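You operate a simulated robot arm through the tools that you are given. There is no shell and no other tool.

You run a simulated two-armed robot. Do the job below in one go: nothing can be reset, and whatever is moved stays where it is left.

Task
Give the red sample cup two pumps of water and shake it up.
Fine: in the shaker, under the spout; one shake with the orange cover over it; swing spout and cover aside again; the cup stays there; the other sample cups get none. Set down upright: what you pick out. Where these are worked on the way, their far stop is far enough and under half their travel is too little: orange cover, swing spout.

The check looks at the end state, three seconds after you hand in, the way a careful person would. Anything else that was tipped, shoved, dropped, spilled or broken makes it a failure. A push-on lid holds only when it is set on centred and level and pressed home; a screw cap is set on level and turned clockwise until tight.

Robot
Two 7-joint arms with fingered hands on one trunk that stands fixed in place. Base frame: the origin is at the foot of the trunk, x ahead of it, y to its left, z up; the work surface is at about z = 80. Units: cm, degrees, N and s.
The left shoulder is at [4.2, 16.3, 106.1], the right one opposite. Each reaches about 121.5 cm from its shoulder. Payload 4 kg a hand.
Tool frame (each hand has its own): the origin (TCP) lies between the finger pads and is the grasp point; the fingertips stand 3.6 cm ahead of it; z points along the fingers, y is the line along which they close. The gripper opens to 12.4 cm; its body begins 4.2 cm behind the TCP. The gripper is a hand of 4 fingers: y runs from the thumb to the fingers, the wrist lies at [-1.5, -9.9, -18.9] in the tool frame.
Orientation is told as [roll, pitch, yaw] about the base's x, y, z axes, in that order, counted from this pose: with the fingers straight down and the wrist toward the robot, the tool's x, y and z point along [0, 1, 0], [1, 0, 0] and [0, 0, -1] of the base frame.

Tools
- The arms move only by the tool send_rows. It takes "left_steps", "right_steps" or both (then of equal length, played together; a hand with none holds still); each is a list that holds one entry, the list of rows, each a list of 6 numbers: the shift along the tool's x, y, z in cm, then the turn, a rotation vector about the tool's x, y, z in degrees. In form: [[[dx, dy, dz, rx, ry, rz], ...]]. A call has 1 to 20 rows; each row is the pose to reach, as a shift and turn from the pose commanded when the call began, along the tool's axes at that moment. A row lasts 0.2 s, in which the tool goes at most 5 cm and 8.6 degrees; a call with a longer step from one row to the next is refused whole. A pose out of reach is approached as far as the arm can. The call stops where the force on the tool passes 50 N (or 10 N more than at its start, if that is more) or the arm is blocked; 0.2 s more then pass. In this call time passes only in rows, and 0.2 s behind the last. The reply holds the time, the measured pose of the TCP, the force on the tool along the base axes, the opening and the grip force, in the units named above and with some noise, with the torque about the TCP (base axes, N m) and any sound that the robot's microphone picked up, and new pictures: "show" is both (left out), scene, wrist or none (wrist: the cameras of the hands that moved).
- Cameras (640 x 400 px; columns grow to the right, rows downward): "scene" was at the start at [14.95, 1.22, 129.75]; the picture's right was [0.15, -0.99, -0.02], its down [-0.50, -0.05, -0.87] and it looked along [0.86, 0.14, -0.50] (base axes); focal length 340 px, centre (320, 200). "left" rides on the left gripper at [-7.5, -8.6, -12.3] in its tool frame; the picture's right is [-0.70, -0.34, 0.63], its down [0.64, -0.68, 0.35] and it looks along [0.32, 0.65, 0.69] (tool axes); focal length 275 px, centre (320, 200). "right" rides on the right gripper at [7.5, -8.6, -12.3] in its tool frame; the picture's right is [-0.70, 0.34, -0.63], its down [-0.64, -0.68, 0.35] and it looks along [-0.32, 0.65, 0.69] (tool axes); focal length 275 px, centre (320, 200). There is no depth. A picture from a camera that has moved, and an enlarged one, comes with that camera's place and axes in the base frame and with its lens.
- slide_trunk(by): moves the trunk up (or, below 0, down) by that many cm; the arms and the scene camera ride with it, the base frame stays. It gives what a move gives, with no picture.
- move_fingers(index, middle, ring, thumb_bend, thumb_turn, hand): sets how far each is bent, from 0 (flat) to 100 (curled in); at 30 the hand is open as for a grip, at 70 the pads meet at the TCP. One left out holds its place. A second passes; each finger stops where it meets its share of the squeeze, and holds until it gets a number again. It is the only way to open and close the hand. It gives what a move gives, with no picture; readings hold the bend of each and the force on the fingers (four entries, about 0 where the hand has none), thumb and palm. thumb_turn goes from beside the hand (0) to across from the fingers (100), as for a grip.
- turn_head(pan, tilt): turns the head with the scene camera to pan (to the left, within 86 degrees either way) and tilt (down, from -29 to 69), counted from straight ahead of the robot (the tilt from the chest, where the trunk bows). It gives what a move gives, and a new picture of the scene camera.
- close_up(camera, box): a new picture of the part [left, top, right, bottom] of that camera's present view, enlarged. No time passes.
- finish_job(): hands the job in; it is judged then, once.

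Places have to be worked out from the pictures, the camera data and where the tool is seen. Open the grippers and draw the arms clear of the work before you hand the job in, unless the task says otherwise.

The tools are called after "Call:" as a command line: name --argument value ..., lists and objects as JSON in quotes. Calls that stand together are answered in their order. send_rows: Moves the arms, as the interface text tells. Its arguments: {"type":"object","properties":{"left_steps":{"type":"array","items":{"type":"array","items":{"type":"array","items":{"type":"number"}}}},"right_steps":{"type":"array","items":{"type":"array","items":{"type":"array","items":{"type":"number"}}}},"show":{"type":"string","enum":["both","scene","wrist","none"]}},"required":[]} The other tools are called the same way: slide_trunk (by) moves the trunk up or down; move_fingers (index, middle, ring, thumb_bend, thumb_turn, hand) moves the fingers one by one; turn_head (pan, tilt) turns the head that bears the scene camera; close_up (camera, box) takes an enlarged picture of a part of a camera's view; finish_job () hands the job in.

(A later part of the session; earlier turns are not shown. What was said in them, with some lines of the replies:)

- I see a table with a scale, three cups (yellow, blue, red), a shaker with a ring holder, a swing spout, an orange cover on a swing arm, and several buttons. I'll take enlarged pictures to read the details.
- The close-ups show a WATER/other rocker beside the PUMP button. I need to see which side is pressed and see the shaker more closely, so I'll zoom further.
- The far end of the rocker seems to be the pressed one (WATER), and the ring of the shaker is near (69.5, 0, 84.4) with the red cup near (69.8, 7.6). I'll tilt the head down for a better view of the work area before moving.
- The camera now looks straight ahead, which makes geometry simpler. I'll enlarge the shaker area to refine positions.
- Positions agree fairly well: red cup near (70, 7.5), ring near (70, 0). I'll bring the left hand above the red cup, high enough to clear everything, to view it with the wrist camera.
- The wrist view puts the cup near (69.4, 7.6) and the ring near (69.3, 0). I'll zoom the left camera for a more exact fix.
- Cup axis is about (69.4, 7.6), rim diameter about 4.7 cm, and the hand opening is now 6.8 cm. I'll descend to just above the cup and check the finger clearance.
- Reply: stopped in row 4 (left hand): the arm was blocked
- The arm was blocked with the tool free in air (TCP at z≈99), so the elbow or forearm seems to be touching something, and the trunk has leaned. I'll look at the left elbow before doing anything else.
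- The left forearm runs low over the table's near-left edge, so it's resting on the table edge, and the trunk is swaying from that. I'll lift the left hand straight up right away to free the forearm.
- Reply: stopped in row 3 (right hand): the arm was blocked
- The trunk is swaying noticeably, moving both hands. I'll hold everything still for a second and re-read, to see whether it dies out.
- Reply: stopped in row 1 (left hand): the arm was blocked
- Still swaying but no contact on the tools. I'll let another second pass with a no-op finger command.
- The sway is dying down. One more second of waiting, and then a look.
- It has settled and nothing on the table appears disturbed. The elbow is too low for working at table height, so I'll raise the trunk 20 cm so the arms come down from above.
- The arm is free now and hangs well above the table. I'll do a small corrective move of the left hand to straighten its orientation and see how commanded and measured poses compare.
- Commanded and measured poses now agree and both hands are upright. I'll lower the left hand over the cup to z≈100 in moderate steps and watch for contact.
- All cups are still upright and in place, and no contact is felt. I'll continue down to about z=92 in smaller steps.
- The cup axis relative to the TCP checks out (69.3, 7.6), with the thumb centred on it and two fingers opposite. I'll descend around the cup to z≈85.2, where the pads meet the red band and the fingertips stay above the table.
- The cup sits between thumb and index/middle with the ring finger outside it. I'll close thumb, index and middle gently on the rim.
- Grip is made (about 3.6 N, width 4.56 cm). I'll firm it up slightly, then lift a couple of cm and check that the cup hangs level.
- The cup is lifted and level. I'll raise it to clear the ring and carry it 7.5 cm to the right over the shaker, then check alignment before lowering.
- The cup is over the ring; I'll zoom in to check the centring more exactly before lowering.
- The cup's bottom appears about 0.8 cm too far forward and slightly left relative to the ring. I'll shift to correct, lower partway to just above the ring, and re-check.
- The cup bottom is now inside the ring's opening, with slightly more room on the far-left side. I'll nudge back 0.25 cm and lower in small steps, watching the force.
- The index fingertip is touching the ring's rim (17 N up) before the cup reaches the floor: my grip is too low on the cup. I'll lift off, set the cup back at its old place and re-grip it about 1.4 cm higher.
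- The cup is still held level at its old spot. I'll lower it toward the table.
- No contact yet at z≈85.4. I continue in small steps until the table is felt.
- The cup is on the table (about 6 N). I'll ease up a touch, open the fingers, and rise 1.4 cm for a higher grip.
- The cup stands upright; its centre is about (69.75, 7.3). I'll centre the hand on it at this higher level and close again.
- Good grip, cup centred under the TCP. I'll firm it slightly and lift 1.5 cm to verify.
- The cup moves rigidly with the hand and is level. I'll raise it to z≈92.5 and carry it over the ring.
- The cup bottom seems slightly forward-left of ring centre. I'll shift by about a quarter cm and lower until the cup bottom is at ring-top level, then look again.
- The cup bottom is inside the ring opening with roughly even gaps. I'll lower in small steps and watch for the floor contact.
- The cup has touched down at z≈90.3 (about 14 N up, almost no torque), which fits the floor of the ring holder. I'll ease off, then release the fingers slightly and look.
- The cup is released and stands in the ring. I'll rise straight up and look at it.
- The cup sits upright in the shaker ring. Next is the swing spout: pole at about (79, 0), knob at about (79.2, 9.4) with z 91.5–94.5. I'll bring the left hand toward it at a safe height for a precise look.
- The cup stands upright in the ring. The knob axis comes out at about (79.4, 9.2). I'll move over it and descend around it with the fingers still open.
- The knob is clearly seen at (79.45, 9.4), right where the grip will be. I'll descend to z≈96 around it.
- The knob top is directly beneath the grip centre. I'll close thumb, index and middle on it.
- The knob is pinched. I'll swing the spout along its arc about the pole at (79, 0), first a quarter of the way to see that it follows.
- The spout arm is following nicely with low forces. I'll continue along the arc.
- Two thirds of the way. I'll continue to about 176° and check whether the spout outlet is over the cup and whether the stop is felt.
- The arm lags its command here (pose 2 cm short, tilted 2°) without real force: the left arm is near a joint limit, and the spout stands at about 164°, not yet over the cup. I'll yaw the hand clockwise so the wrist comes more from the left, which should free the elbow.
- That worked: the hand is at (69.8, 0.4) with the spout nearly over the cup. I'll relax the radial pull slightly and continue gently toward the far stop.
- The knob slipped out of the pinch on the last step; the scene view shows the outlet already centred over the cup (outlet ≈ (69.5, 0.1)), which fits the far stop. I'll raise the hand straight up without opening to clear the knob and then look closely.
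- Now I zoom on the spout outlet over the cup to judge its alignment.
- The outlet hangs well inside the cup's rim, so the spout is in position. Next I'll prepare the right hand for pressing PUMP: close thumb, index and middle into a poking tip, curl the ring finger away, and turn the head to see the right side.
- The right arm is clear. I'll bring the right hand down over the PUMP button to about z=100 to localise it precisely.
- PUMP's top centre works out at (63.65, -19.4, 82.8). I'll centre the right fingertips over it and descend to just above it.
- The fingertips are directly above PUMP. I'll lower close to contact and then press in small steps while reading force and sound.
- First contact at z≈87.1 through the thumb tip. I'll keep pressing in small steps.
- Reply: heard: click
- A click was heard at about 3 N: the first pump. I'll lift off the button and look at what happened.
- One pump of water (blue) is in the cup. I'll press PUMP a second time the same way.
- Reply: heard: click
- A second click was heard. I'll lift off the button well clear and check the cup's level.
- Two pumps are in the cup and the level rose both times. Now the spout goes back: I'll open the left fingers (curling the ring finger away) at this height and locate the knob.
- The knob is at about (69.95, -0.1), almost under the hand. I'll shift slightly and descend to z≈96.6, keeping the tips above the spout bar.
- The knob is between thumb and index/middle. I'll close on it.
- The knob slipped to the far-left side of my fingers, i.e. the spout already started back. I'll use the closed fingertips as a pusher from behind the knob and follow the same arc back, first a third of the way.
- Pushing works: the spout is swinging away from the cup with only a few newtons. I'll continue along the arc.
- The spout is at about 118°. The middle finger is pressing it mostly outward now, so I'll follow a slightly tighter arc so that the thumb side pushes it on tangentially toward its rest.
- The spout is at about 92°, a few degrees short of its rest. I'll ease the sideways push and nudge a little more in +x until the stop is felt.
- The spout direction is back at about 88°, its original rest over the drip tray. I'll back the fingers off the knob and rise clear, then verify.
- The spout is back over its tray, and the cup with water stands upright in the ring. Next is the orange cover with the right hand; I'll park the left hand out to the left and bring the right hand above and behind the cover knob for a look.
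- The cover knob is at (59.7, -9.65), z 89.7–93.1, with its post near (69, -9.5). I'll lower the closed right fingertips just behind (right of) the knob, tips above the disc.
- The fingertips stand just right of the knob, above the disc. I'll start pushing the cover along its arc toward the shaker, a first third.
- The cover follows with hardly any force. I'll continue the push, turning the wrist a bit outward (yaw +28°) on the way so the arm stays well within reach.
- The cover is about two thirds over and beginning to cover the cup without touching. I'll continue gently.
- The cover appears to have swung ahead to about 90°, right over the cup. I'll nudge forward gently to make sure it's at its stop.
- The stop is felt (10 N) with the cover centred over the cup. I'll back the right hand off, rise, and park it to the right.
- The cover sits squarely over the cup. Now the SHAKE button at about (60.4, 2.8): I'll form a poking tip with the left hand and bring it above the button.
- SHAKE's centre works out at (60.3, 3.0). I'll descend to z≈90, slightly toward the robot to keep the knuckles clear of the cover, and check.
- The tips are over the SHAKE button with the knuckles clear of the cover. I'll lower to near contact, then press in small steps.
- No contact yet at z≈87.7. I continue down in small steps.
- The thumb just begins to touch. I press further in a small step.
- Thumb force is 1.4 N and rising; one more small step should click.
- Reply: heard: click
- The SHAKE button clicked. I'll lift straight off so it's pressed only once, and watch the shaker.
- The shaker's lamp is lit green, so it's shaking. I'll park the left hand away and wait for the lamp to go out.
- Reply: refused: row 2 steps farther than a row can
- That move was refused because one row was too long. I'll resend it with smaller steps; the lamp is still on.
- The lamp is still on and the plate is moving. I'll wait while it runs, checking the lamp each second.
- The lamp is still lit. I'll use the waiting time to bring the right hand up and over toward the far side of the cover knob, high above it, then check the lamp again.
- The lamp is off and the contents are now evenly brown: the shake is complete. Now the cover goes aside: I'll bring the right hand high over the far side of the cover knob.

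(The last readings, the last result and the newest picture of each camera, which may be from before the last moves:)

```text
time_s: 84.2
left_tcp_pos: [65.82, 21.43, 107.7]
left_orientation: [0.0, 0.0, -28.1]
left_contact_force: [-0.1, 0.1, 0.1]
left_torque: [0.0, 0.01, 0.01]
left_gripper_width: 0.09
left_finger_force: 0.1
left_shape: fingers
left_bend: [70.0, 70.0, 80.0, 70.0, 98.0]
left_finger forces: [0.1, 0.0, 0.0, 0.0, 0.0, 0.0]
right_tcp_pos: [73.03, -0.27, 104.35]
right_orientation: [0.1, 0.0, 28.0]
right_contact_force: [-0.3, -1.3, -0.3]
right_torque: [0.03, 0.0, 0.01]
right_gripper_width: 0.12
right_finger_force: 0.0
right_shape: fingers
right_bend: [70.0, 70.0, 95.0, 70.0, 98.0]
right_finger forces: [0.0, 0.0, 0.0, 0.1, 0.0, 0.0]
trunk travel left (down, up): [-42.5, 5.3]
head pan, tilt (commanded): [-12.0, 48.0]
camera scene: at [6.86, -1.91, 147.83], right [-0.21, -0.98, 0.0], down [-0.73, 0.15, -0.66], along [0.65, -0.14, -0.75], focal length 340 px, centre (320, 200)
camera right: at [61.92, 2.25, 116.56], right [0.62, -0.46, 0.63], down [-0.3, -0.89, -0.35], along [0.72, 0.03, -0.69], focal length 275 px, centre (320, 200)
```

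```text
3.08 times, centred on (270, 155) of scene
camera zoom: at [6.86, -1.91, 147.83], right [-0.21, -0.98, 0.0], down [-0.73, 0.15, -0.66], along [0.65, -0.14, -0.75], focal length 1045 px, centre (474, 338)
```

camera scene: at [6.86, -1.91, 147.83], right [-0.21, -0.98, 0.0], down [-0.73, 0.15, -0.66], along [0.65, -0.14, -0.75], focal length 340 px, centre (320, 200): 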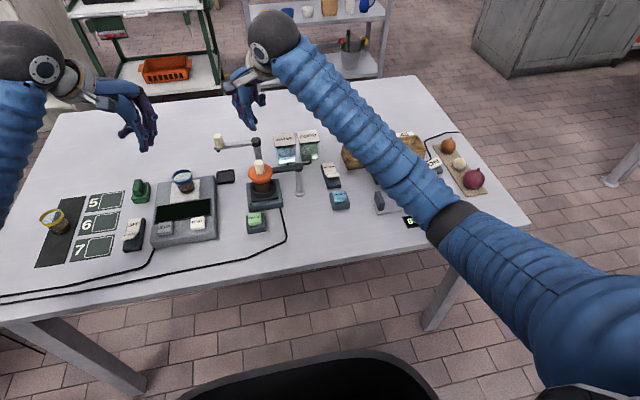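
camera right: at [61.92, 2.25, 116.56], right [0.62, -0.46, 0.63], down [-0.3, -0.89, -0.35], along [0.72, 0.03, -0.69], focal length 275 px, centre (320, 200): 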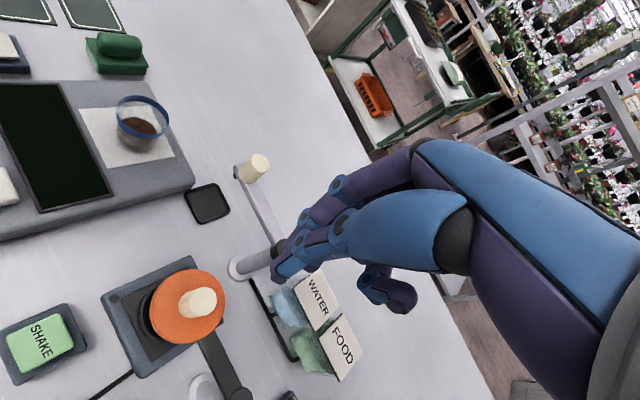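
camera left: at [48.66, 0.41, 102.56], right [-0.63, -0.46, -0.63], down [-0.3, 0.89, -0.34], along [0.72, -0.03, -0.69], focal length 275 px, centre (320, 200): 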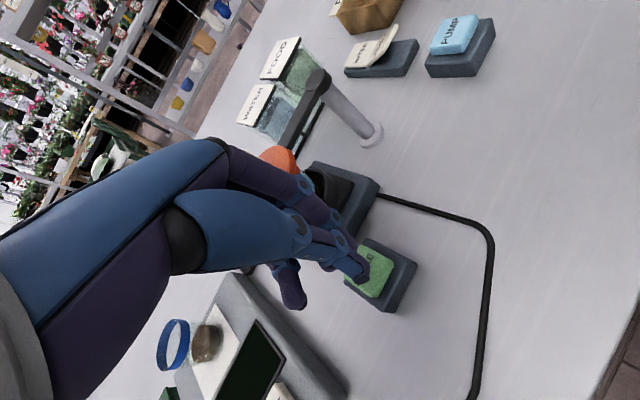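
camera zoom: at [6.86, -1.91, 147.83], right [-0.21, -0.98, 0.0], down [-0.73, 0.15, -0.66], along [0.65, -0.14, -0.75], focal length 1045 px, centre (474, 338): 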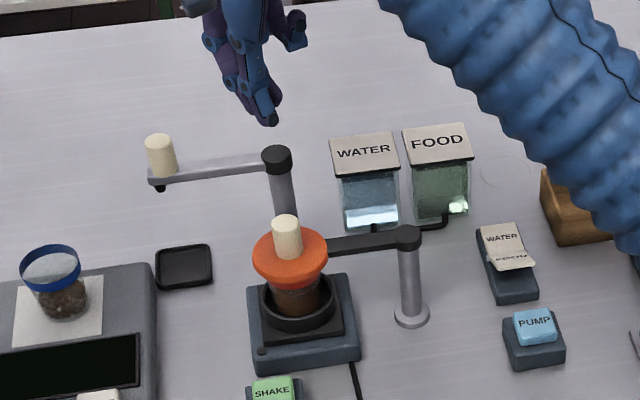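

The knob is at about (69.4, 0). I'll descend on its far side at x≈73.4, between it and the spout post, tips staying above the disc.

Call:
send_rows --right_steps '[[[0.14, 0.45, 3, 0, 0, 0], [0.14, 0.45, 6, 0, 0, 0], [0.14, 0.45, 7.5, 0, 0, 0]]]'

Call:
close_up --camera "right" --box '[180, 160, 360, 320]'

Call:
close_up --camera "scene" --box '[220, 100, 320, 200]'

```text
time_s: 85.0
left_tcp_pos: [65.74, 21.4, 107.72]
left_orientation: [0.0, 0.1, -28.1]
left_contact_force: [0.2, 0.4, 0.3]
left_torque: [0.01, 0.01, 0.02]
left_gripper_width: 0.11
left_finger_force: 0.1
left_shape: fingers
left_bend: [70.0, 70.0, 80.0, 70.0, 98.0]
left_finger forces: [0.0, 0.0, 0.0, 0.0, 0.0, 0.0]
right_tcp_pos: [73.12, 0.29, 96.9]
right_orientation: [0.0, -0.1, 28.0]
right_contact_force: [-0.6, -0.8, -0.6]
right_torque: [0.01, 0.01, 0.0]
right_gripper_width: 0.11
right_finger_force: 0.0
right_shape: fingers
right_bend: [70.0, 70.0, 95.0, 70.0, 98.0]
right_finger forces: [0.0, 0.1, 0.1, 0.1, 0.0, 0.1]
trunk travel left (down, up): [-42.5, 5.3]
head pan, tilt (commanded): [-12.0, 48.0]
camera scene: at [6.91, -1.8, 147.83], right [-0.21, -0.98, 0.0], down [-0.73, 0.15, -0.66], along [0.65, -0.14, -0.75], focal length 340 px, centre (320, 200)
camera right: at [62.1, 2.78, 109.16], right [0.62, -0.46, 0.63], down [-0.3, -0.89, -0.35], along [0.72, 0.03, -0.69], focal length 275 px, centre (320, 200)
```

scene: 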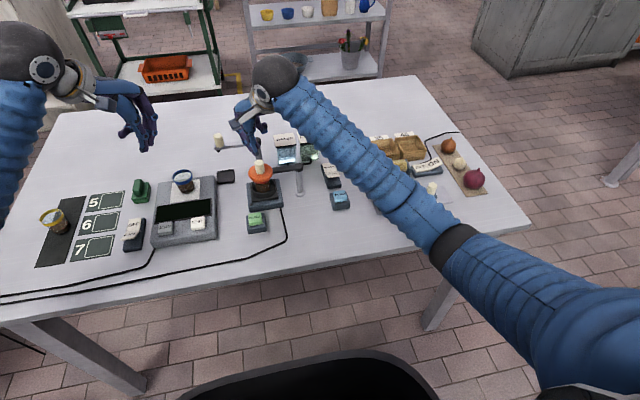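
right: 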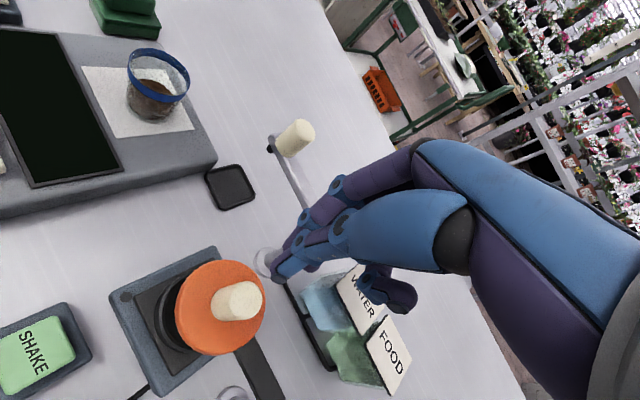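

```text
2.50 times, centred on (270, 240) of right
camera zoom: at [62.1, 2.78, 109.16], right [0.62, -0.46, 0.63], down [-0.3, -0.89, -0.35], along [0.72, 0.03, -0.69], focal length 688 px, centre (445, 100)
```

zoom: 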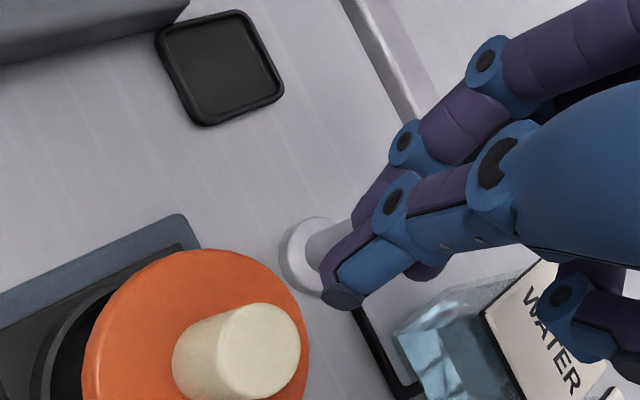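

```text
4.00 times, centred on (270, 150) of scene
camera zoom: at [6.91, -1.8, 147.83], right [-0.21, -0.98, 0.0], down [-0.73, 0.15, -0.66], along [0.65, -0.14, -0.75], focal length 1358 px, centre (520, 400)
```

zoom: 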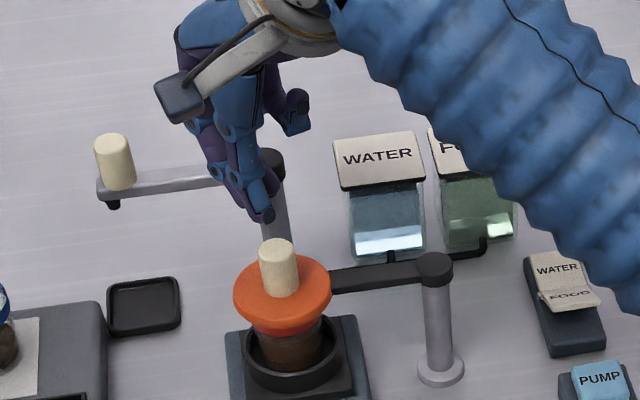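

The thumb tip is at (72.1, 0), clear of the knob and the spout post. I'll lower the last 1.9 cm so the tip sits beside the knob.

Call:
send_rows --right_steps '[[[0, 0, 1, 0, 0, 0], [0, 0, 1.9, 0, 0, 0]]]'

Call:
close_up --camera "right" --box '[180, 160, 360, 320]'

Call:
close_up --camera "scene" --box '[220, 100, 320, 200]'

```text
time_s: 85.6
left_tcp_pos: [65.77, 21.42, 107.71]
left_orientation: [0.0, 0.1, -28.1]
left_contact_force: [0.0, 0.0, 0.0]
left_torque: [-0.01, 0.0, -0.01]
left_gripper_width: 0.09
left_finger_force: 0.0
left_shape: fingers
left_bend: [70.0, 70.0, 80.0, 70.0, 98.0]
left_finger forces: [0.0, 0.0, 0.0, 0.1, 0.1, 0.1]
right_tcp_pos: [73.15, 0.22, 94.93]
right_orientation: [0.0, 0.2, 28.0]
right_contact_force: [0.2, 0.5, -0.8]
right_torque: [-0.01, 0.0, -0.01]
right_gripper_width: 0.09
right_finger_force: 0.1
right_shape: fingers
right_bend: [70.0, 70.0, 95.0, 70.0, 98.0]
right_finger forces: [0.0, 0.0, 0.1, 0.1, 0.0, 0.0]
trunk travel left (down, up): [-42.5, 5.3]
head pan, tilt (commanded): [-12.0, 48.0]
camera scene: at [6.88, -1.81, 147.83], right [-0.21, -0.98, 0.0], down [-0.73, 0.15, -0.66], along [0.65, -0.14, -0.75], focal length 340 px, centre (320, 200)
camera right: at [62.11, 2.74, 107.2], right [0.63, -0.46, 0.63], down [-0.3, -0.89, -0.34], along [0.72, 0.03, -0.69], focal length 275 px, centre (320, 200)
```

scene: 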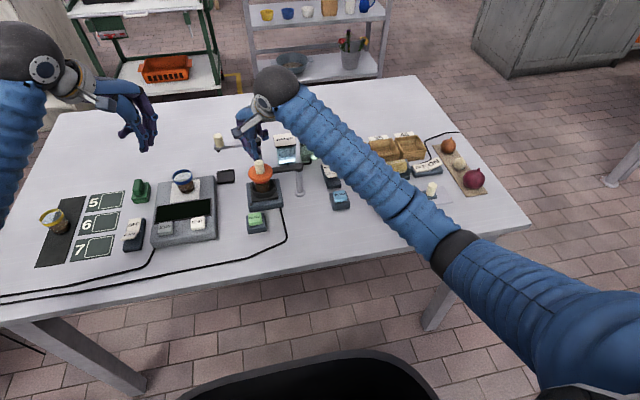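
right: 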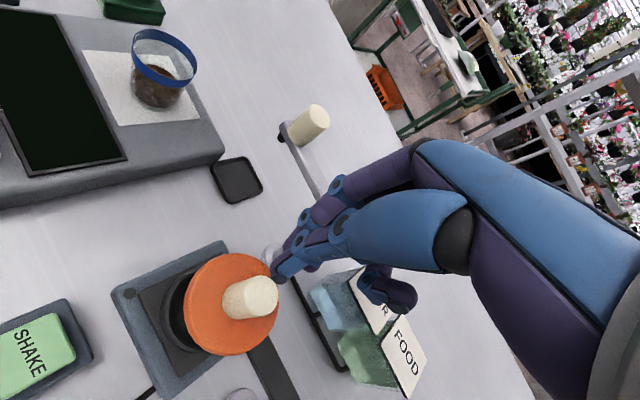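

```text
2.50 times, centred on (270, 240) of right
camera zoom: at [62.11, 2.74, 107.2], right [0.63, -0.46, 0.63], down [-0.3, -0.89, -0.34], along [0.72, 0.03, -0.69], focal length 688 px, centre (445, 100)
```

zoom: 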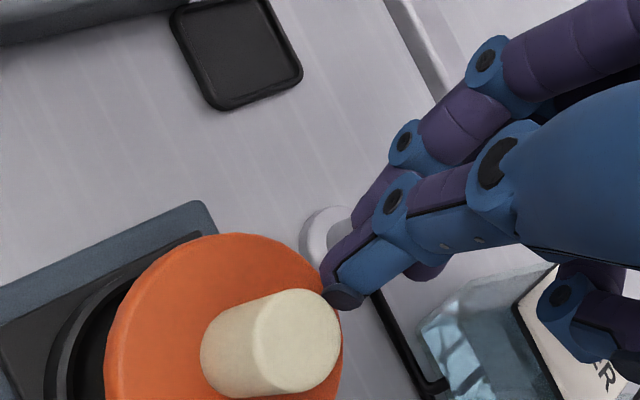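

```text
4.00 times, centred on (270, 150) of scene
camera zoom: at [6.88, -1.81, 147.83], right [-0.21, -0.98, 0.0], down [-0.73, 0.15, -0.66], along [0.65, -0.14, -0.75], focal length 1358 px, centre (520, 400)
```

zoom: 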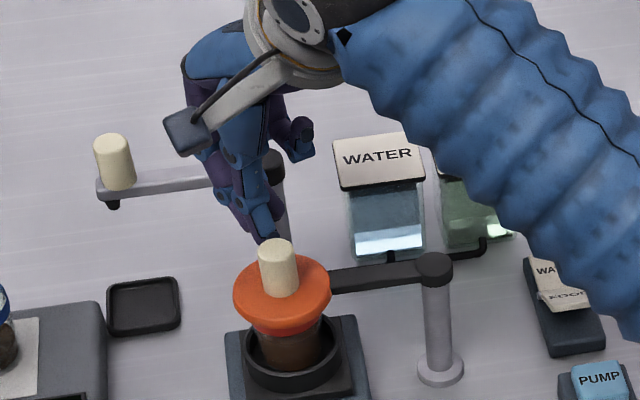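

The thumb tip is right behind the knob on its far side. I'll pull the cover back along its arc, first a short way.

Call:
send_rows --right_steps '[[[0.3, -0.85, 0, 0, 0, 0], [0.75, -1.5, 0, 0, 0, 0], [1.14, -1.95, 0, 0, 0, 0], [1.81, -3.1, 0, 0, 0, 0]]]'

Call:
close_up --camera "right" --box '[180, 160, 360, 320]'

Call:
close_up --camera "scene" --box '[220, 110, 320, 210]'

```text
time_s: 86.6
left_tcp_pos: [65.88, 21.5, 107.79]
left_orientation: [0.0, 0.0, -28.1]
left_contact_force: [0.1, 0.6, -0.5]
left_torque: [-0.02, -0.03, -0.01]
left_gripper_width: 0.13
left_finger_force: 0.1
left_shape: fingers
left_bend: [70.0, 70.0, 80.0, 70.0, 98.0]
left_finger forces: [0.0, 0.0, 0.0, 0.0, 0.0, 0.0]
right_tcp_pos: [69.69, 0.37, 95.0]
right_orientation: [-0.1, 0.1, 27.9]
right_contact_force: [0.8, 0.4, -0.1]
right_torque: [0.01, 0.02, -0.01]
right_gripper_width: 0.08
right_finger_force: 0.1
right_shape: fingers
right_bend: [70.0, 70.0, 95.0, 70.0, 98.0]
right_finger forces: [0.1, 0.0, 0.0, 0.0, 0.1, 0.0]
trunk travel left (down, up): [-42.5, 5.3]
head pan, tilt (commanded): [-12.0, 48.0]
camera scene: at [6.85, -1.81, 147.84], right [-0.21, -0.98, 0.0], down [-0.73, 0.15, -0.66], along [0.65, -0.14, -0.75], focal length 340 px, centre (320, 200)
camera right: at [58.63, 2.87, 107.15], right [0.62, -0.46, 0.63], down [-0.3, -0.89, -0.34], along [0.72, 0.03, -0.69], focal length 275 px, centre (320, 200)
```

scene: 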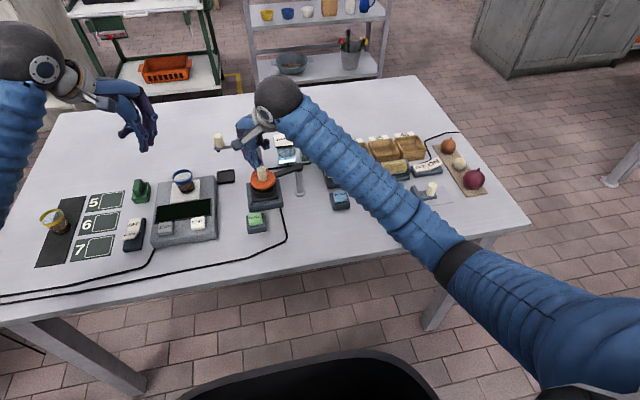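
right: 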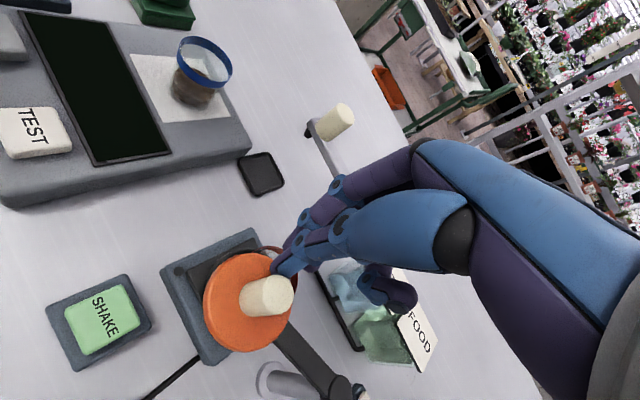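

```text
2.50 times, centred on (270, 240) of right
camera zoom: at [58.63, 2.87, 107.15], right [0.62, -0.46, 0.63], down [-0.3, -0.89, -0.34], along [0.72, 0.03, -0.69], focal length 688 px, centre (445, 100)
```

zoom: 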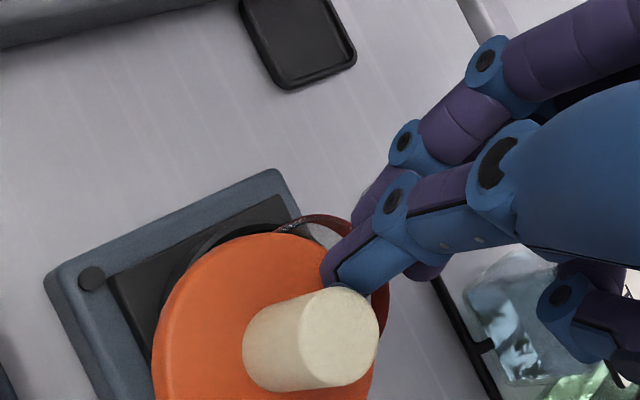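

```text
4.00 times, centred on (270, 160) of scene
camera zoom: at [6.85, -1.81, 147.84], right [-0.21, -0.98, 0.0], down [-0.73, 0.15, -0.66], along [0.65, -0.14, -0.75], focal length 1358 px, centre (520, 360)
```

zoom: 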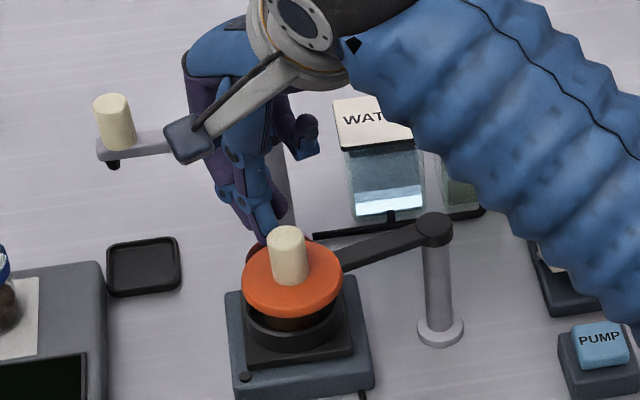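

The cover is following and there's no force on the cup. I'll continue along the arc.

Call:
send_rows --right_steps '[[[0.5, -1.25, 0, 0, 0, 0], [0.83, -2.57, 0, 0, 0, 0], [0.98, -3.91, 0, 0, 0, 0], [0.93, -5.26, 0, 0, 0, 0]]]'

Call:
close_up --camera "right" --box '[180, 160, 360, 320]'

Call:
close_up --camera "scene" --box '[220, 110, 320, 210]'

```text
time_s: 87.6
left_tcp_pos: [65.81, 21.41, 107.75]
left_orientation: [0.0, 0.0, -28.1]
left_contact_force: [0.6, -0.3, -0.3]
left_torque: [0.0, 0.01, -0.01]
left_gripper_width: 0.11
left_finger_force: 0.1
left_shape: fingers
left_bend: [70.0, 70.0, 80.0, 70.0, 98.0]
left_finger forces: [0.0, 0.0, 0.0, 0.0, 0.0, 0.0]
right_tcp_pos: [64.62, -1.49, 94.78]
right_orientation: [0.0, 0.0, 28.1]
right_contact_force: [0.4, -0.6, 0.2]
right_torque: [0.04, -0.01, 0.02]
right_gripper_width: 0.09
right_finger_force: 0.1
right_shape: fingers
right_bend: [70.0, 70.0, 95.0, 70.0, 98.0]
right_finger forces: [0.0, 0.0, 0.0, 0.0, 0.0, 0.0]
trunk travel left (down, up): [-42.5, 5.3]
head pan, tilt (commanded): [-12.0, 48.0]
camera scene: at [6.86, -1.84, 147.84], right [-0.21, -0.98, 0.0], down [-0.73, 0.15, -0.66], along [0.65, -0.14, -0.75], focal length 340 px, centre (320, 200)
camera right: at [53.55, 1.08, 107.12], right [0.62, -0.46, 0.63], down [-0.3, -0.89, -0.34], along [0.72, 0.03, -0.69], focal length 275 px, centre (320, 200)
```

scene: 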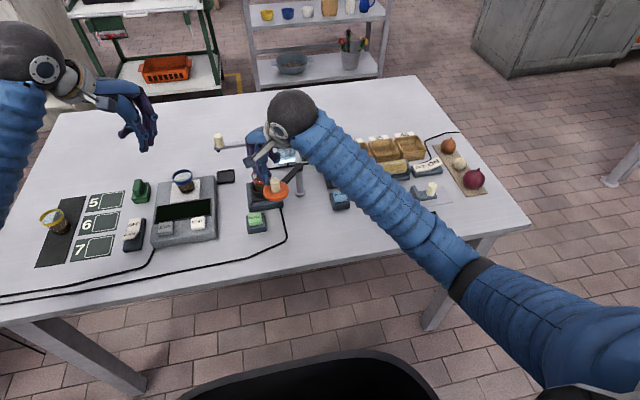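
right: 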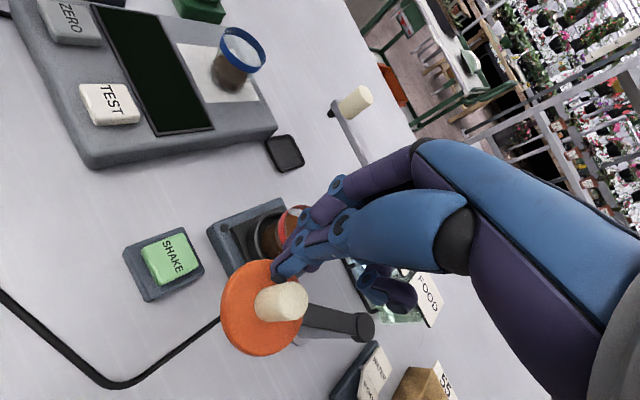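

```text
2.50 times, centred on (270, 240) of right
camera zoom: at [53.55, 1.08, 107.12], right [0.62, -0.46, 0.63], down [-0.3, -0.89, -0.34], along [0.72, 0.03, -0.69], focal length 688 px, centre (445, 100)
```

zoom: 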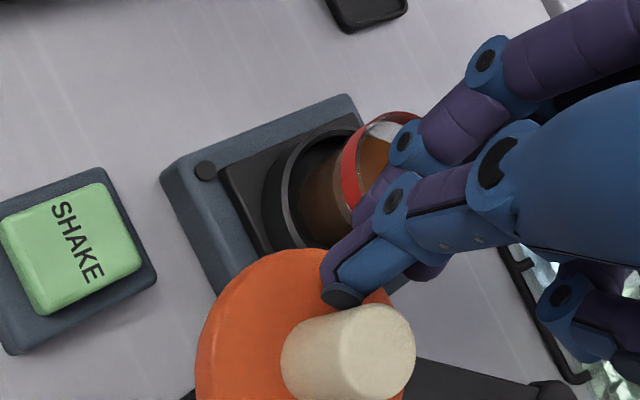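

```text
4.00 times, centred on (270, 160) of scene
camera zoom: at [6.86, -1.84, 147.84], right [-0.21, -0.98, 0.0], down [-0.73, 0.15, -0.66], along [0.65, -0.14, -0.75], focal length 1358 px, centre (520, 360)
```

zoom: 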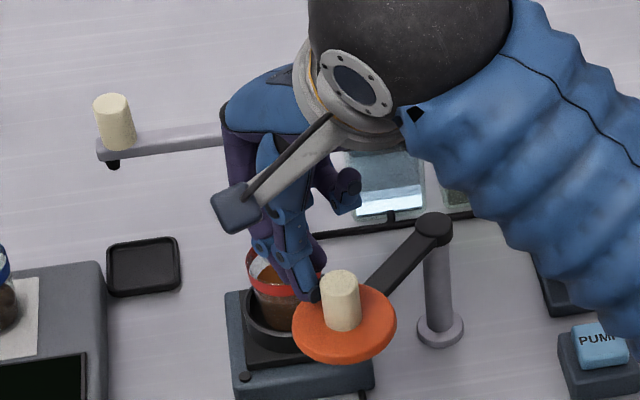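

The cover is uncovering the cup, now near 140°. I'll continue toward its rest position.

Call:
send_rows --right_steps '[[[-0.23, -1.33, 0, 0, 0, 0], [-0.65, -2.62, 0, 0, 0, 0], [-1.24, -3.84, 0, 0, 0, 0], [-2.0, -4.96, 0, 0, 0, 0]]]'

Call:
close_up --camera "right" --box '[180, 160, 360, 320]'

Call:
close_up --camera "scene" --box '[230, 120, 330, 220]'

```text
time_s: 88.6
left_tcp_pos: [65.86, 21.43, 107.94]
left_orientation: [-0.1, 0.1, -28.1]
left_contact_force: [-0.3, 0.3, -1.0]
left_torque: [0.0, -0.02, -0.02]
left_gripper_width: 0.13
left_finger_force: 0.0
left_shape: fingers
left_bend: [70.0, 70.0, 80.0, 70.0, 98.0]
left_finger forces: [0.0, 0.0, 0.1, 0.0, 0.1, 0.1]
right_tcp_pos: [61.3, -5.47, 94.82]
right_orientation: [0.0, -0.1, 28.0]
right_contact_force: [-0.4, 0.4, -0.2]
right_torque: [0.01, -0.02, -0.02]
right_gripper_width: 0.1
right_finger_force: 0.1
right_shape: fingers
right_bend: [70.0, 70.0, 95.0, 70.0, 97.0]
right_finger forces: [0.0, 0.1, 0.1, 0.1, 0.1, 0.0]
trunk travel left (down, up): [-42.5, 5.3]
head pan, tilt (commanded): [-12.0, 48.0]
camera scene: at [6.87, -1.85, 147.84], right [-0.21, -0.98, 0.0], down [-0.73, 0.15, -0.66], along [0.65, -0.14, -0.75], focal length 340 px, centre (320, 200)
camera right: at [50.18, -3.04, 107.05], right [0.62, -0.46, 0.63], down [-0.3, -0.89, -0.35], along [0.72, 0.03, -0.69], focal length 275 px, centre (320, 200)
```

scene: 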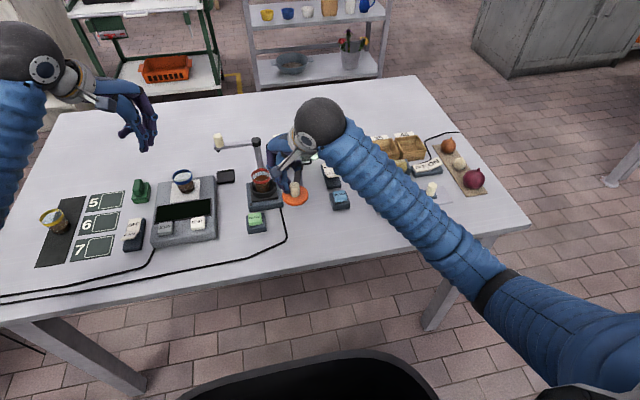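
right: 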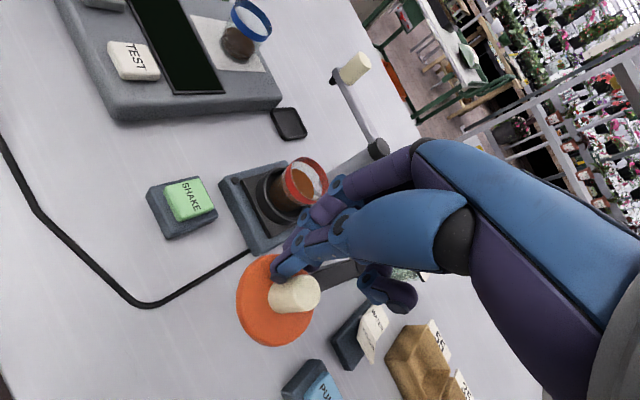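

```text
2.50 times, centred on (270, 240) of right
camera zoom: at [50.18, -3.04, 107.05], right [0.62, -0.46, 0.63], down [-0.3, -0.89, -0.35], along [0.72, 0.03, -0.69], focal length 688 px, centre (445, 100)
```

zoom: 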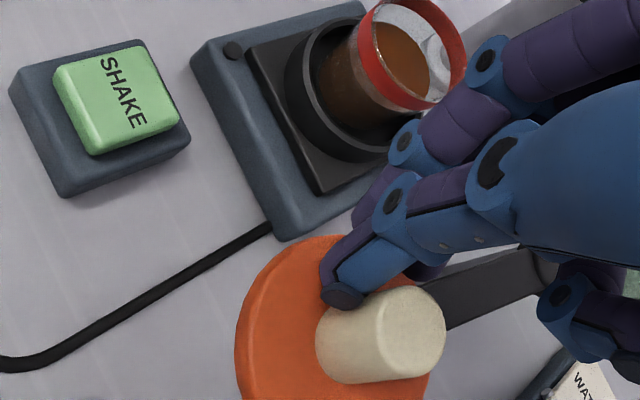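

```text
4.00 times, centred on (280, 170) of scene
camera zoom: at [6.87, -1.85, 147.84], right [-0.21, -0.98, 0.0], down [-0.73, 0.15, -0.66], along [0.65, -0.14, -0.75], focal length 1358 px, centre (480, 320)
```

zoom: 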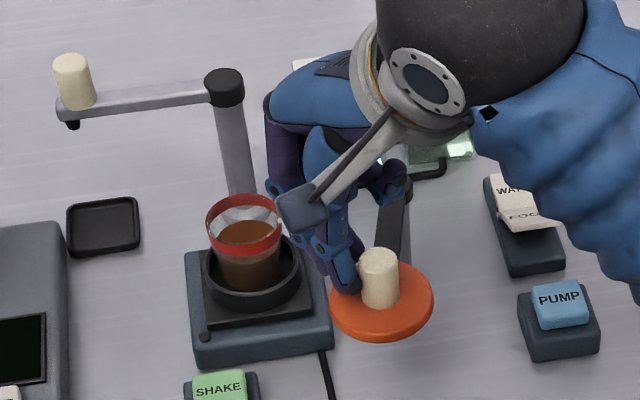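

The cup is uncovered and the cover is at about 166°. I'll push the last bit until the rest stop is felt.

Call:
send_rows --right_steps '[[[-0.62, -0.85, 0, 0, 0, 0], [-1.19, -1.6, 0, 0, 0, 0]]]'

Call:
close_up --camera "scene" --box '[230, 120, 330, 220]'

```text
time_s: 89.2
left_tcp_pos: [65.85, 21.47, 107.78]
left_orientation: [0.0, 0.1, -28.1]
left_contact_force: [0.6, -0.2, 0.1]
left_torque: [0.0, 0.0, 0.01]
left_gripper_width: 0.09
left_finger_force: 0.0
left_shape: fingers
left_bend: [70.0, 70.0, 80.0, 70.0, 98.0]
left_finger forces: [0.0, 0.0, 0.0, 0.0, 0.0, 0.1]
right_tcp_pos: [60.35, -7.19, 94.73]
right_orientation: [0.0, 0.2, 28.0]
right_contact_force: [0.3, 0.2, 0.1]
right_torque: [0.03, 0.02, -0.02]
right_gripper_width: 0.1
right_finger_force: 0.0
right_shape: fingers
right_bend: [70.0, 70.0, 95.0, 70.0, 97.0]
right_finger forces: [0.1, 0.1, 0.1, 0.0, 0.0, 0.1]
trunk travel left (down, up): [-42.5, 5.3]
head pan, tilt (commanded): [-12.0, 48.0]
camera scene: at [6.89, -1.8, 147.84], right [-0.21, -0.98, 0.0], down [-0.73, 0.15, -0.66], along [0.65, -0.14, -0.75], focal length 340 px, centre (320, 200)
camera right: at [49.31, -4.74, 107.04], right [0.63, -0.46, 0.63], down [-0.3, -0.89, -0.34], along [0.72, 0.03, -0.69], focal length 275 px, centre (320, 200)
```

scene: 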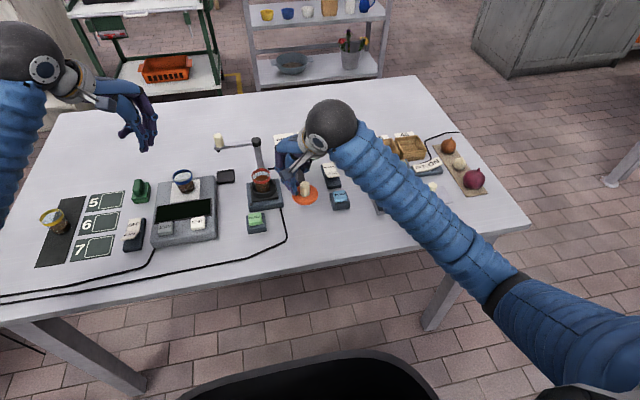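
right: 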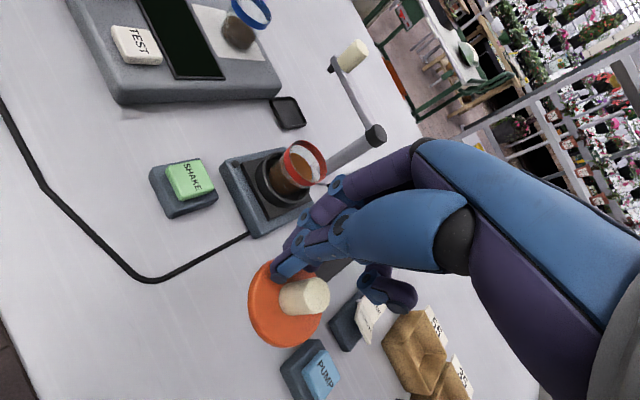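

```text
4.00 times, centred on (280, 170) of scene
camera zoom: at [6.89, -1.8, 147.84], right [-0.21, -0.98, 0.0], down [-0.73, 0.15, -0.66], along [0.65, -0.14, -0.75], focal length 1358 px, centre (480, 320)
```

zoom: 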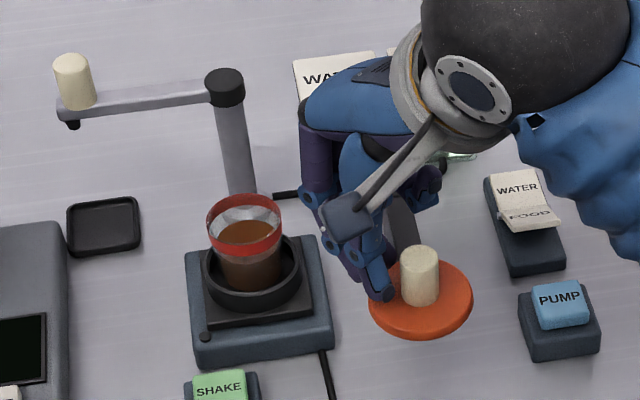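

The cover is exactly back at its original place beside the shaker. I'll back the right hand off and lift it away to the right.

Call:
send_rows --right_steps '[[[0.57, 0.64, -0.5, 0, 0, 0], [0.57, 0.64, -4, 0, 0, 0], [0.57, 0.64, -8, 0, 0, 0], [-1, -1, -12, 0, 0, 0], [-4, -3, -15, 0, 0, 0], [-8, -5, -17, 0, 0, 0], [-12, -7, -19, 0, 0, 0]]]'

Call:
close_up --camera "scene" --box '[200, 100, 360, 240]'

```text
time_s: 90.8
left_tcp_pos: [65.66, 21.32, 107.68]
left_orientation: [0.0, 0.0, -28.0]
left_contact_force: [-0.2, -1.0, -0.2]
left_torque: [0.01, 0.0, 0.0]
left_gripper_width: 0.1
left_finger_force: 0.2
left_shape: fingers
left_bend: [70.0, 70.0, 80.0, 70.0, 98.0]
left_finger forces: [0.1, 0.0, 0.0, 0.0, 0.0, 0.0]
right_tcp_pos: [59.79, -21.19, 113.76]
right_orientation: [0.1, 0.0, 28.2]
right_contact_force: [0.3, 0.0, -0.2]
right_torque: [0.0, -0.01, 0.01]
right_gripper_width: 0.09
right_finger_force: 0.1
right_shape: fingers
right_bend: [70.0, 70.0, 95.0, 70.0, 97.0]
right_finger forces: [0.1, 0.1, 0.1, 0.1, 0.0, 0.1]
trunk travel left (down, up): [-42.5, 5.3]
head pan, tilt (commanded): [-12.0, 48.0]
camera scene: at [6.82, -1.93, 147.84], right [-0.21, -0.98, 0.0], down [-0.73, 0.15, -0.66], along [0.65, -0.14, -0.75], focal length 340 px, centre (320, 200)
camera right: at [48.79, -18.67, 125.99], right [0.63, -0.46, 0.63], down [-0.3, -0.89, -0.35], along [0.72, 0.03, -0.69], focal length 275 px, centre (320, 200)
```

scene: 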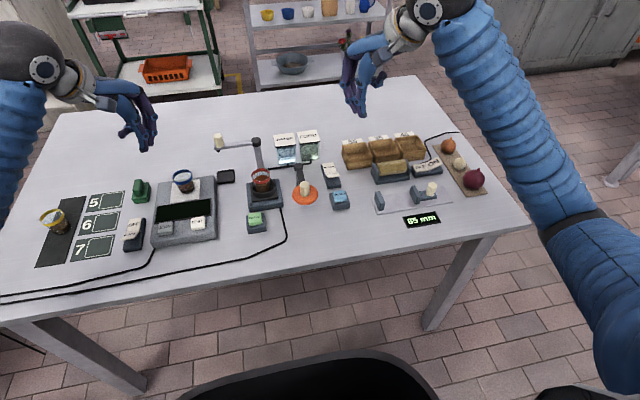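
right: 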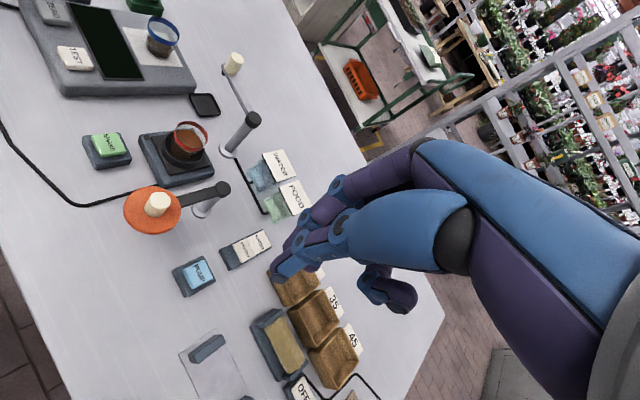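

```text
2.86 times, centred on (280, 170) of scene
camera zoom: at [6.82, -1.93, 147.84], right [-0.21, -0.98, 0.0], down [-0.73, 0.15, -0.66], along [0.65, -0.14, -0.75], focal length 970 px, centre (434, 286)
```

zoom: 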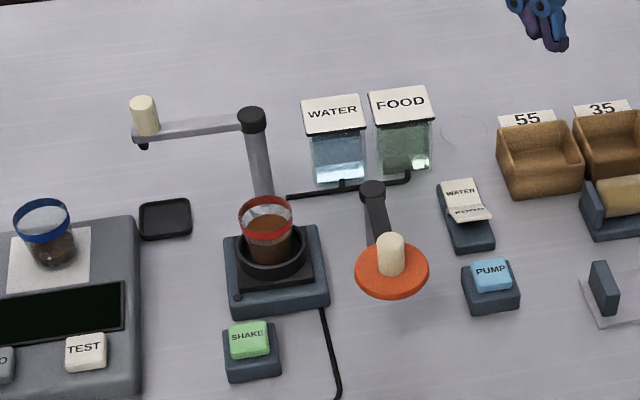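

Everything is in its place: cup with mixed contents upright in the shaker, spout and cover aside. I'll open both hands and raise the arms clear of the work.

Call:
move_fingers --hand "left" --index 30 --middle 30 --ring 30 --thumb_bend 30

Call:
move_fingers --hand "right" --index 30 --middle 30 --ring 30 --thumb_bend 30

Call:
send_rows --left_steps '[[[1, 0, -3, 0, 0, 0], [2, 0, -6, 0, 0, 0], [3, 0, -9, 0, 0, 0], [4, 0, -11, 0, 0, 0]]]' --right_steps '[[[-1, 0, -2, 0, 0, 0], [-2, 0, -4, 0, 0, 0], [-3, 0, -6, 0, 0, 0], [-4, 0, -8, 0, 0, 0]]]'

Call:
close_up --camera "scene" --box '[200, 100, 360, 240]'

Call:
close_up --camera "scene" --box '[20, 140, 240, 270]'

Call:
close_up --camera "scene" --box '[320, 110, 500, 240]'

```text
time_s: 91.8
left_tcp_pos: [65.83, 21.34, 107.68]
left_orientation: [-0.1, 0.1, -28.2]
left_contact_force: [-0.8, -0.5, 0.0]
left_torque: [0.04, 0.01, 0.01]
left_gripper_width: 12.32
left_finger_force: 0.1
left_shape: fingers
left_bend: [30.0, 30.0, 30.0, 30.0, 98.0]
left_finger forces: [0.0, 0.0, 0.0, 0.0, 0.0, 0.0]
right_tcp_pos: [59.86, -21.02, 113.54]
right_orientation: [0.0, -0.1, 28.0]
right_contact_force: [0.4, 0.4, 0.3]
right_torque: [0.0, 0.0, -0.02]
right_gripper_width: 0.09
right_finger_force: 0.0
right_shape: fingers
right_bend: [70.0, 70.0, 95.0, 70.0, 97.0]
right_finger forces: [0.0, 0.0, 0.0, 0.0, 0.0, 0.0]
trunk travel left (down, up): [-42.5, 5.3]
head pan, tilt (commanded): [-12.0, 48.0]
```

```text
time_s: 92.8
left_tcp_pos: [65.91, 21.38, 107.79]
left_orientation: [0.0, 0.1, -28.0]
left_contact_force: [-0.3, -0.3, -0.1]
left_torque: [0.0, 0.0, -0.03]
left_gripper_width: 12.31
left_finger_force: 0.1
left_shape: fingers
left_bend: [30.0, 30.0, 30.0, 30.0, 98.0]
left_finger forces: [0.0, 0.0, 0.1, 0.0, 0.0, 0.0]
right_tcp_pos: [59.93, -21.07, 113.7]
right_orientation: [0.0, 0.0, 27.9]
right_contact_force: [0.4, 0.3, -0.5]
right_torque: [-0.03, -0.01, -0.01]
right_gripper_width: 12.31
right_finger_force: 0.1
right_shape: fingers
right_bend: [30.0, 30.0, 30.0, 30.0, 97.0]
right_finger forces: [0.0, 0.0, 0.1, 0.0, 0.0, 0.0]
trunk travel left (down, up): [-42.5, 5.3]
head pan, tilt (commanded): [-12.0, 48.0]
```

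```text
time_s: 93.8
left_tcp_pos: [67.88, 24.76, 118.94]
left_orientation: [0.0, 0.0, -28.1]
left_contact_force: [-0.7, -0.6, 0.4]
left_torque: [-0.02, -0.04, 0.03]
left_gripper_width: 12.29
left_finger_force: 0.0
left_shape: fingers
left_bend: [30.0, 30.0, 30.0, 30.0, 98.0]
left_finger forces: [0.0, 0.0, 0.1, 0.0, 0.1, 0.0]
right_tcp_pos: [61.56, -24.69, 121.92]
right_orientation: [-0.1, 0.0, 28.0]
right_contact_force: [-0.4, 0.1, -0.7]
right_torque: [-0.02, 0.01, -0.01]
right_gripper_width: 12.29
right_finger_force: 0.0
right_shape: fingers
right_bend: [30.0, 30.0, 30.0, 30.0, 97.0]
right_finger forces: [0.0, 0.0, 0.1, 0.1, 0.1, 0.0]
trunk travel left (down, up): [-42.5, 5.3]
head pan, tilt (commanded): [-12.0, 48.0]
camera scene: at [6.87, -1.82, 147.84], right [-0.21, -0.98, 0.0], down [-0.73, 0.15, -0.66], along [0.65, -0.14, -0.75], focal length 340 px, centre (320, 200)
camera right: at [50.55, -22.11, 134.07], right [0.62, -0.46, 0.63], down [-0.3, -0.89, -0.34], along [0.72, 0.03, -0.69], focal length 275 px, centre (320, 200)
camera left: at [56.73, 22.29, 131.2], right [-0.63, -0.46, -0.63], down [-0.3, 0.89, -0.35], along [0.72, -0.03, -0.69], focal length 275 px, centre (320, 200)
```

scene: 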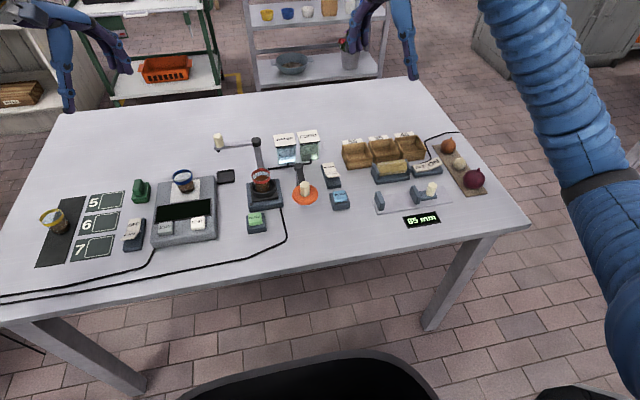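
right: 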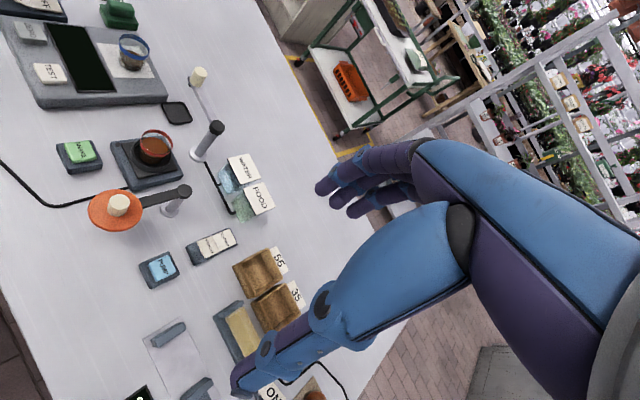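
left: 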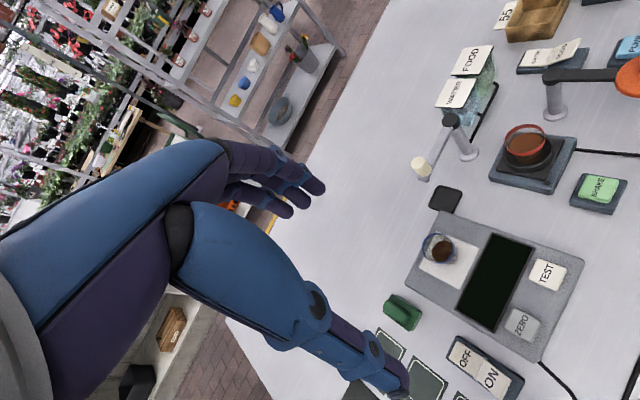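

```text
2.86 times, centred on (280, 170) of scene
camera zoom: at [6.87, -1.82, 147.84], right [-0.21, -0.98, 0.0], down [-0.73, 0.15, -0.66], along [0.65, -0.14, -0.75], focal length 970 px, centre (434, 286)
```

zoom: 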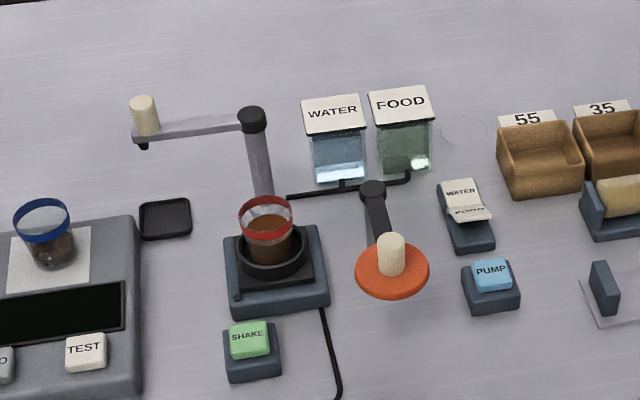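

```text
2.91 times, centred on (130, 205) of scene
camera zoom: at [6.87, -1.82, 147.84], right [-0.21, -0.98, 0.0], down [-0.73, 0.15, -0.66], along [0.65, -0.14, -0.75], focal length 988 px, centre (873, 186)
```

zoom: 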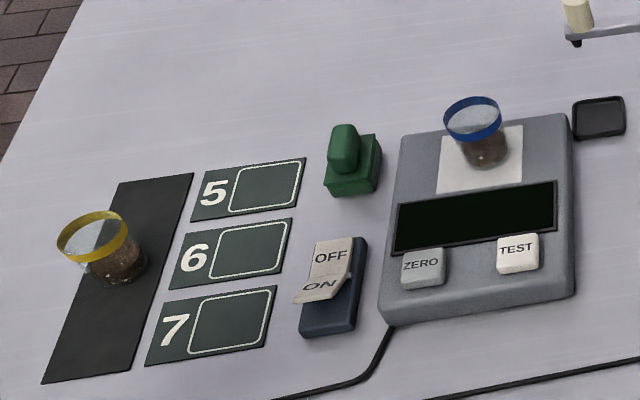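

```text
3.08 times, centred on (410, 175) of scene
camera zoom: at [6.87, -1.82, 147.84], right [-0.21, -0.98, 0.0], down [-0.73, 0.15, -0.66], along [0.65, -0.14, -0.75], focal length 1045 px, centre (43, 277)
```

zoom: 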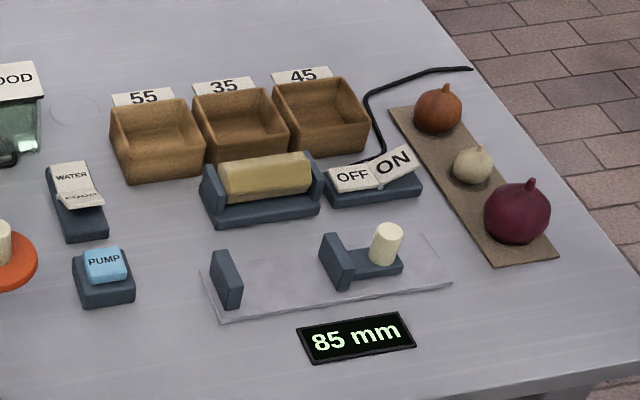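

All other items look untouched (caliper still 85 mm, yellow and blue cups in place). One last close look at the red cup in the shaker and the spout before handing in.

Call:
close_up --camera "scene" --box '[235, 155, 295, 215]'

Call:
close_up --camera "left" --box '[400, 90, 600, 240]'

Call:
close_up --camera "right" --box '[80, 60, 260, 240]'

```text
6.67 times, centred on (265, 185) of scene
camera zoom: at [6.87, -1.82, 147.84], right [-0.21, -0.98, 0.0], down [-0.73, 0.15, -0.66], along [0.65, -0.14, -0.75], focal length 2264 px, centre (687, 300)
```

zoom: 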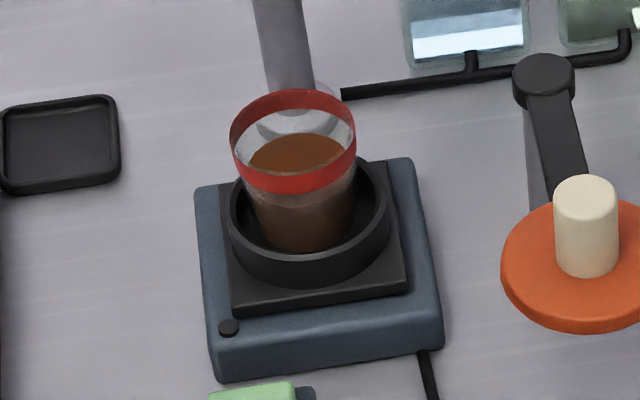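

```text
2.67 times, centred on (500, 165) of left
camera zoom: at [56.73, 22.29, 131.2], right [-0.63, -0.46, -0.63], down [-0.3, 0.89, -0.35], along [0.72, -0.03, -0.69], focal length 734 px, centre (-160, 293)
```

zoom: 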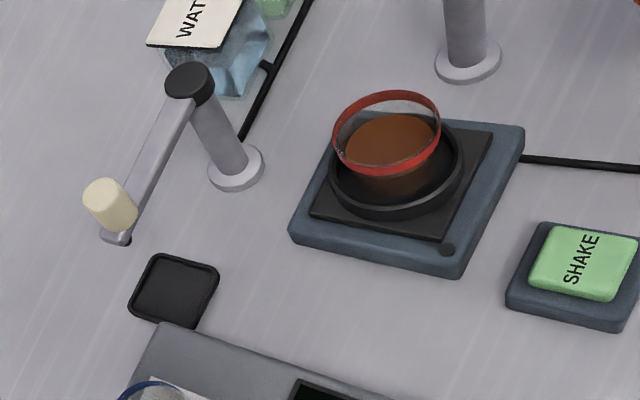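

```text
2.22 times, centred on (170, 150) of right
camera zoom: at [50.55, -22.11, 134.07], right [0.62, -0.46, 0.63], down [-0.3, -0.89, -0.34], along [0.72, 0.03, -0.69], focal length 612 px, centre (653, 311)
```

zoom: 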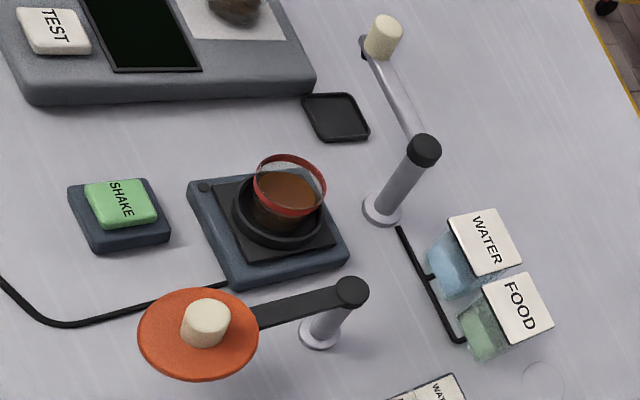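

The red cup stands upright in the ring with its contents mixed. The spout outlet is back at its original spot (about 79.1, 9.9), the cover is aside, and both hands are open and clear. Handing in.

Call:
finish_job

```text
The job is handed in.
```

The red sample cup got two pumps of water and one shake with the orange cover over it. It is now standing upright in the shaker with its contents mixed brown.

- **Water:** PUMP clicked twice with the selector already on WATER, and the level in the cup rose after each press. The yellow and blue cups got none.
- **Shake:** I pressed SHAKE once. The shaker's lamp came on, ran for several seconds and went out by itself.
- **Spout and cover:** both are back where they started; the spout outlet is again at about (79.1, 9.9).
- **Rest of the table:** nothing else looks moved or spilled, and the caliper still reads 85 mm.

- **Early arm jam:** the left forearm jammed early on, most likely against the table edge, and the trunk swayed for a few seconds. It touched nothing on the table that I could see, and I raised the trunk 20 cm to get clear; it is still raised.
- **Cup re-gripped:** my first attempt to seat the red cup touched the ring with a fingertip, so I set the cup back at its old place and gripped it higher before placing it.

Both hands are open and the arms are clear of the work. The job is handed in, but I have not seen the check's result.
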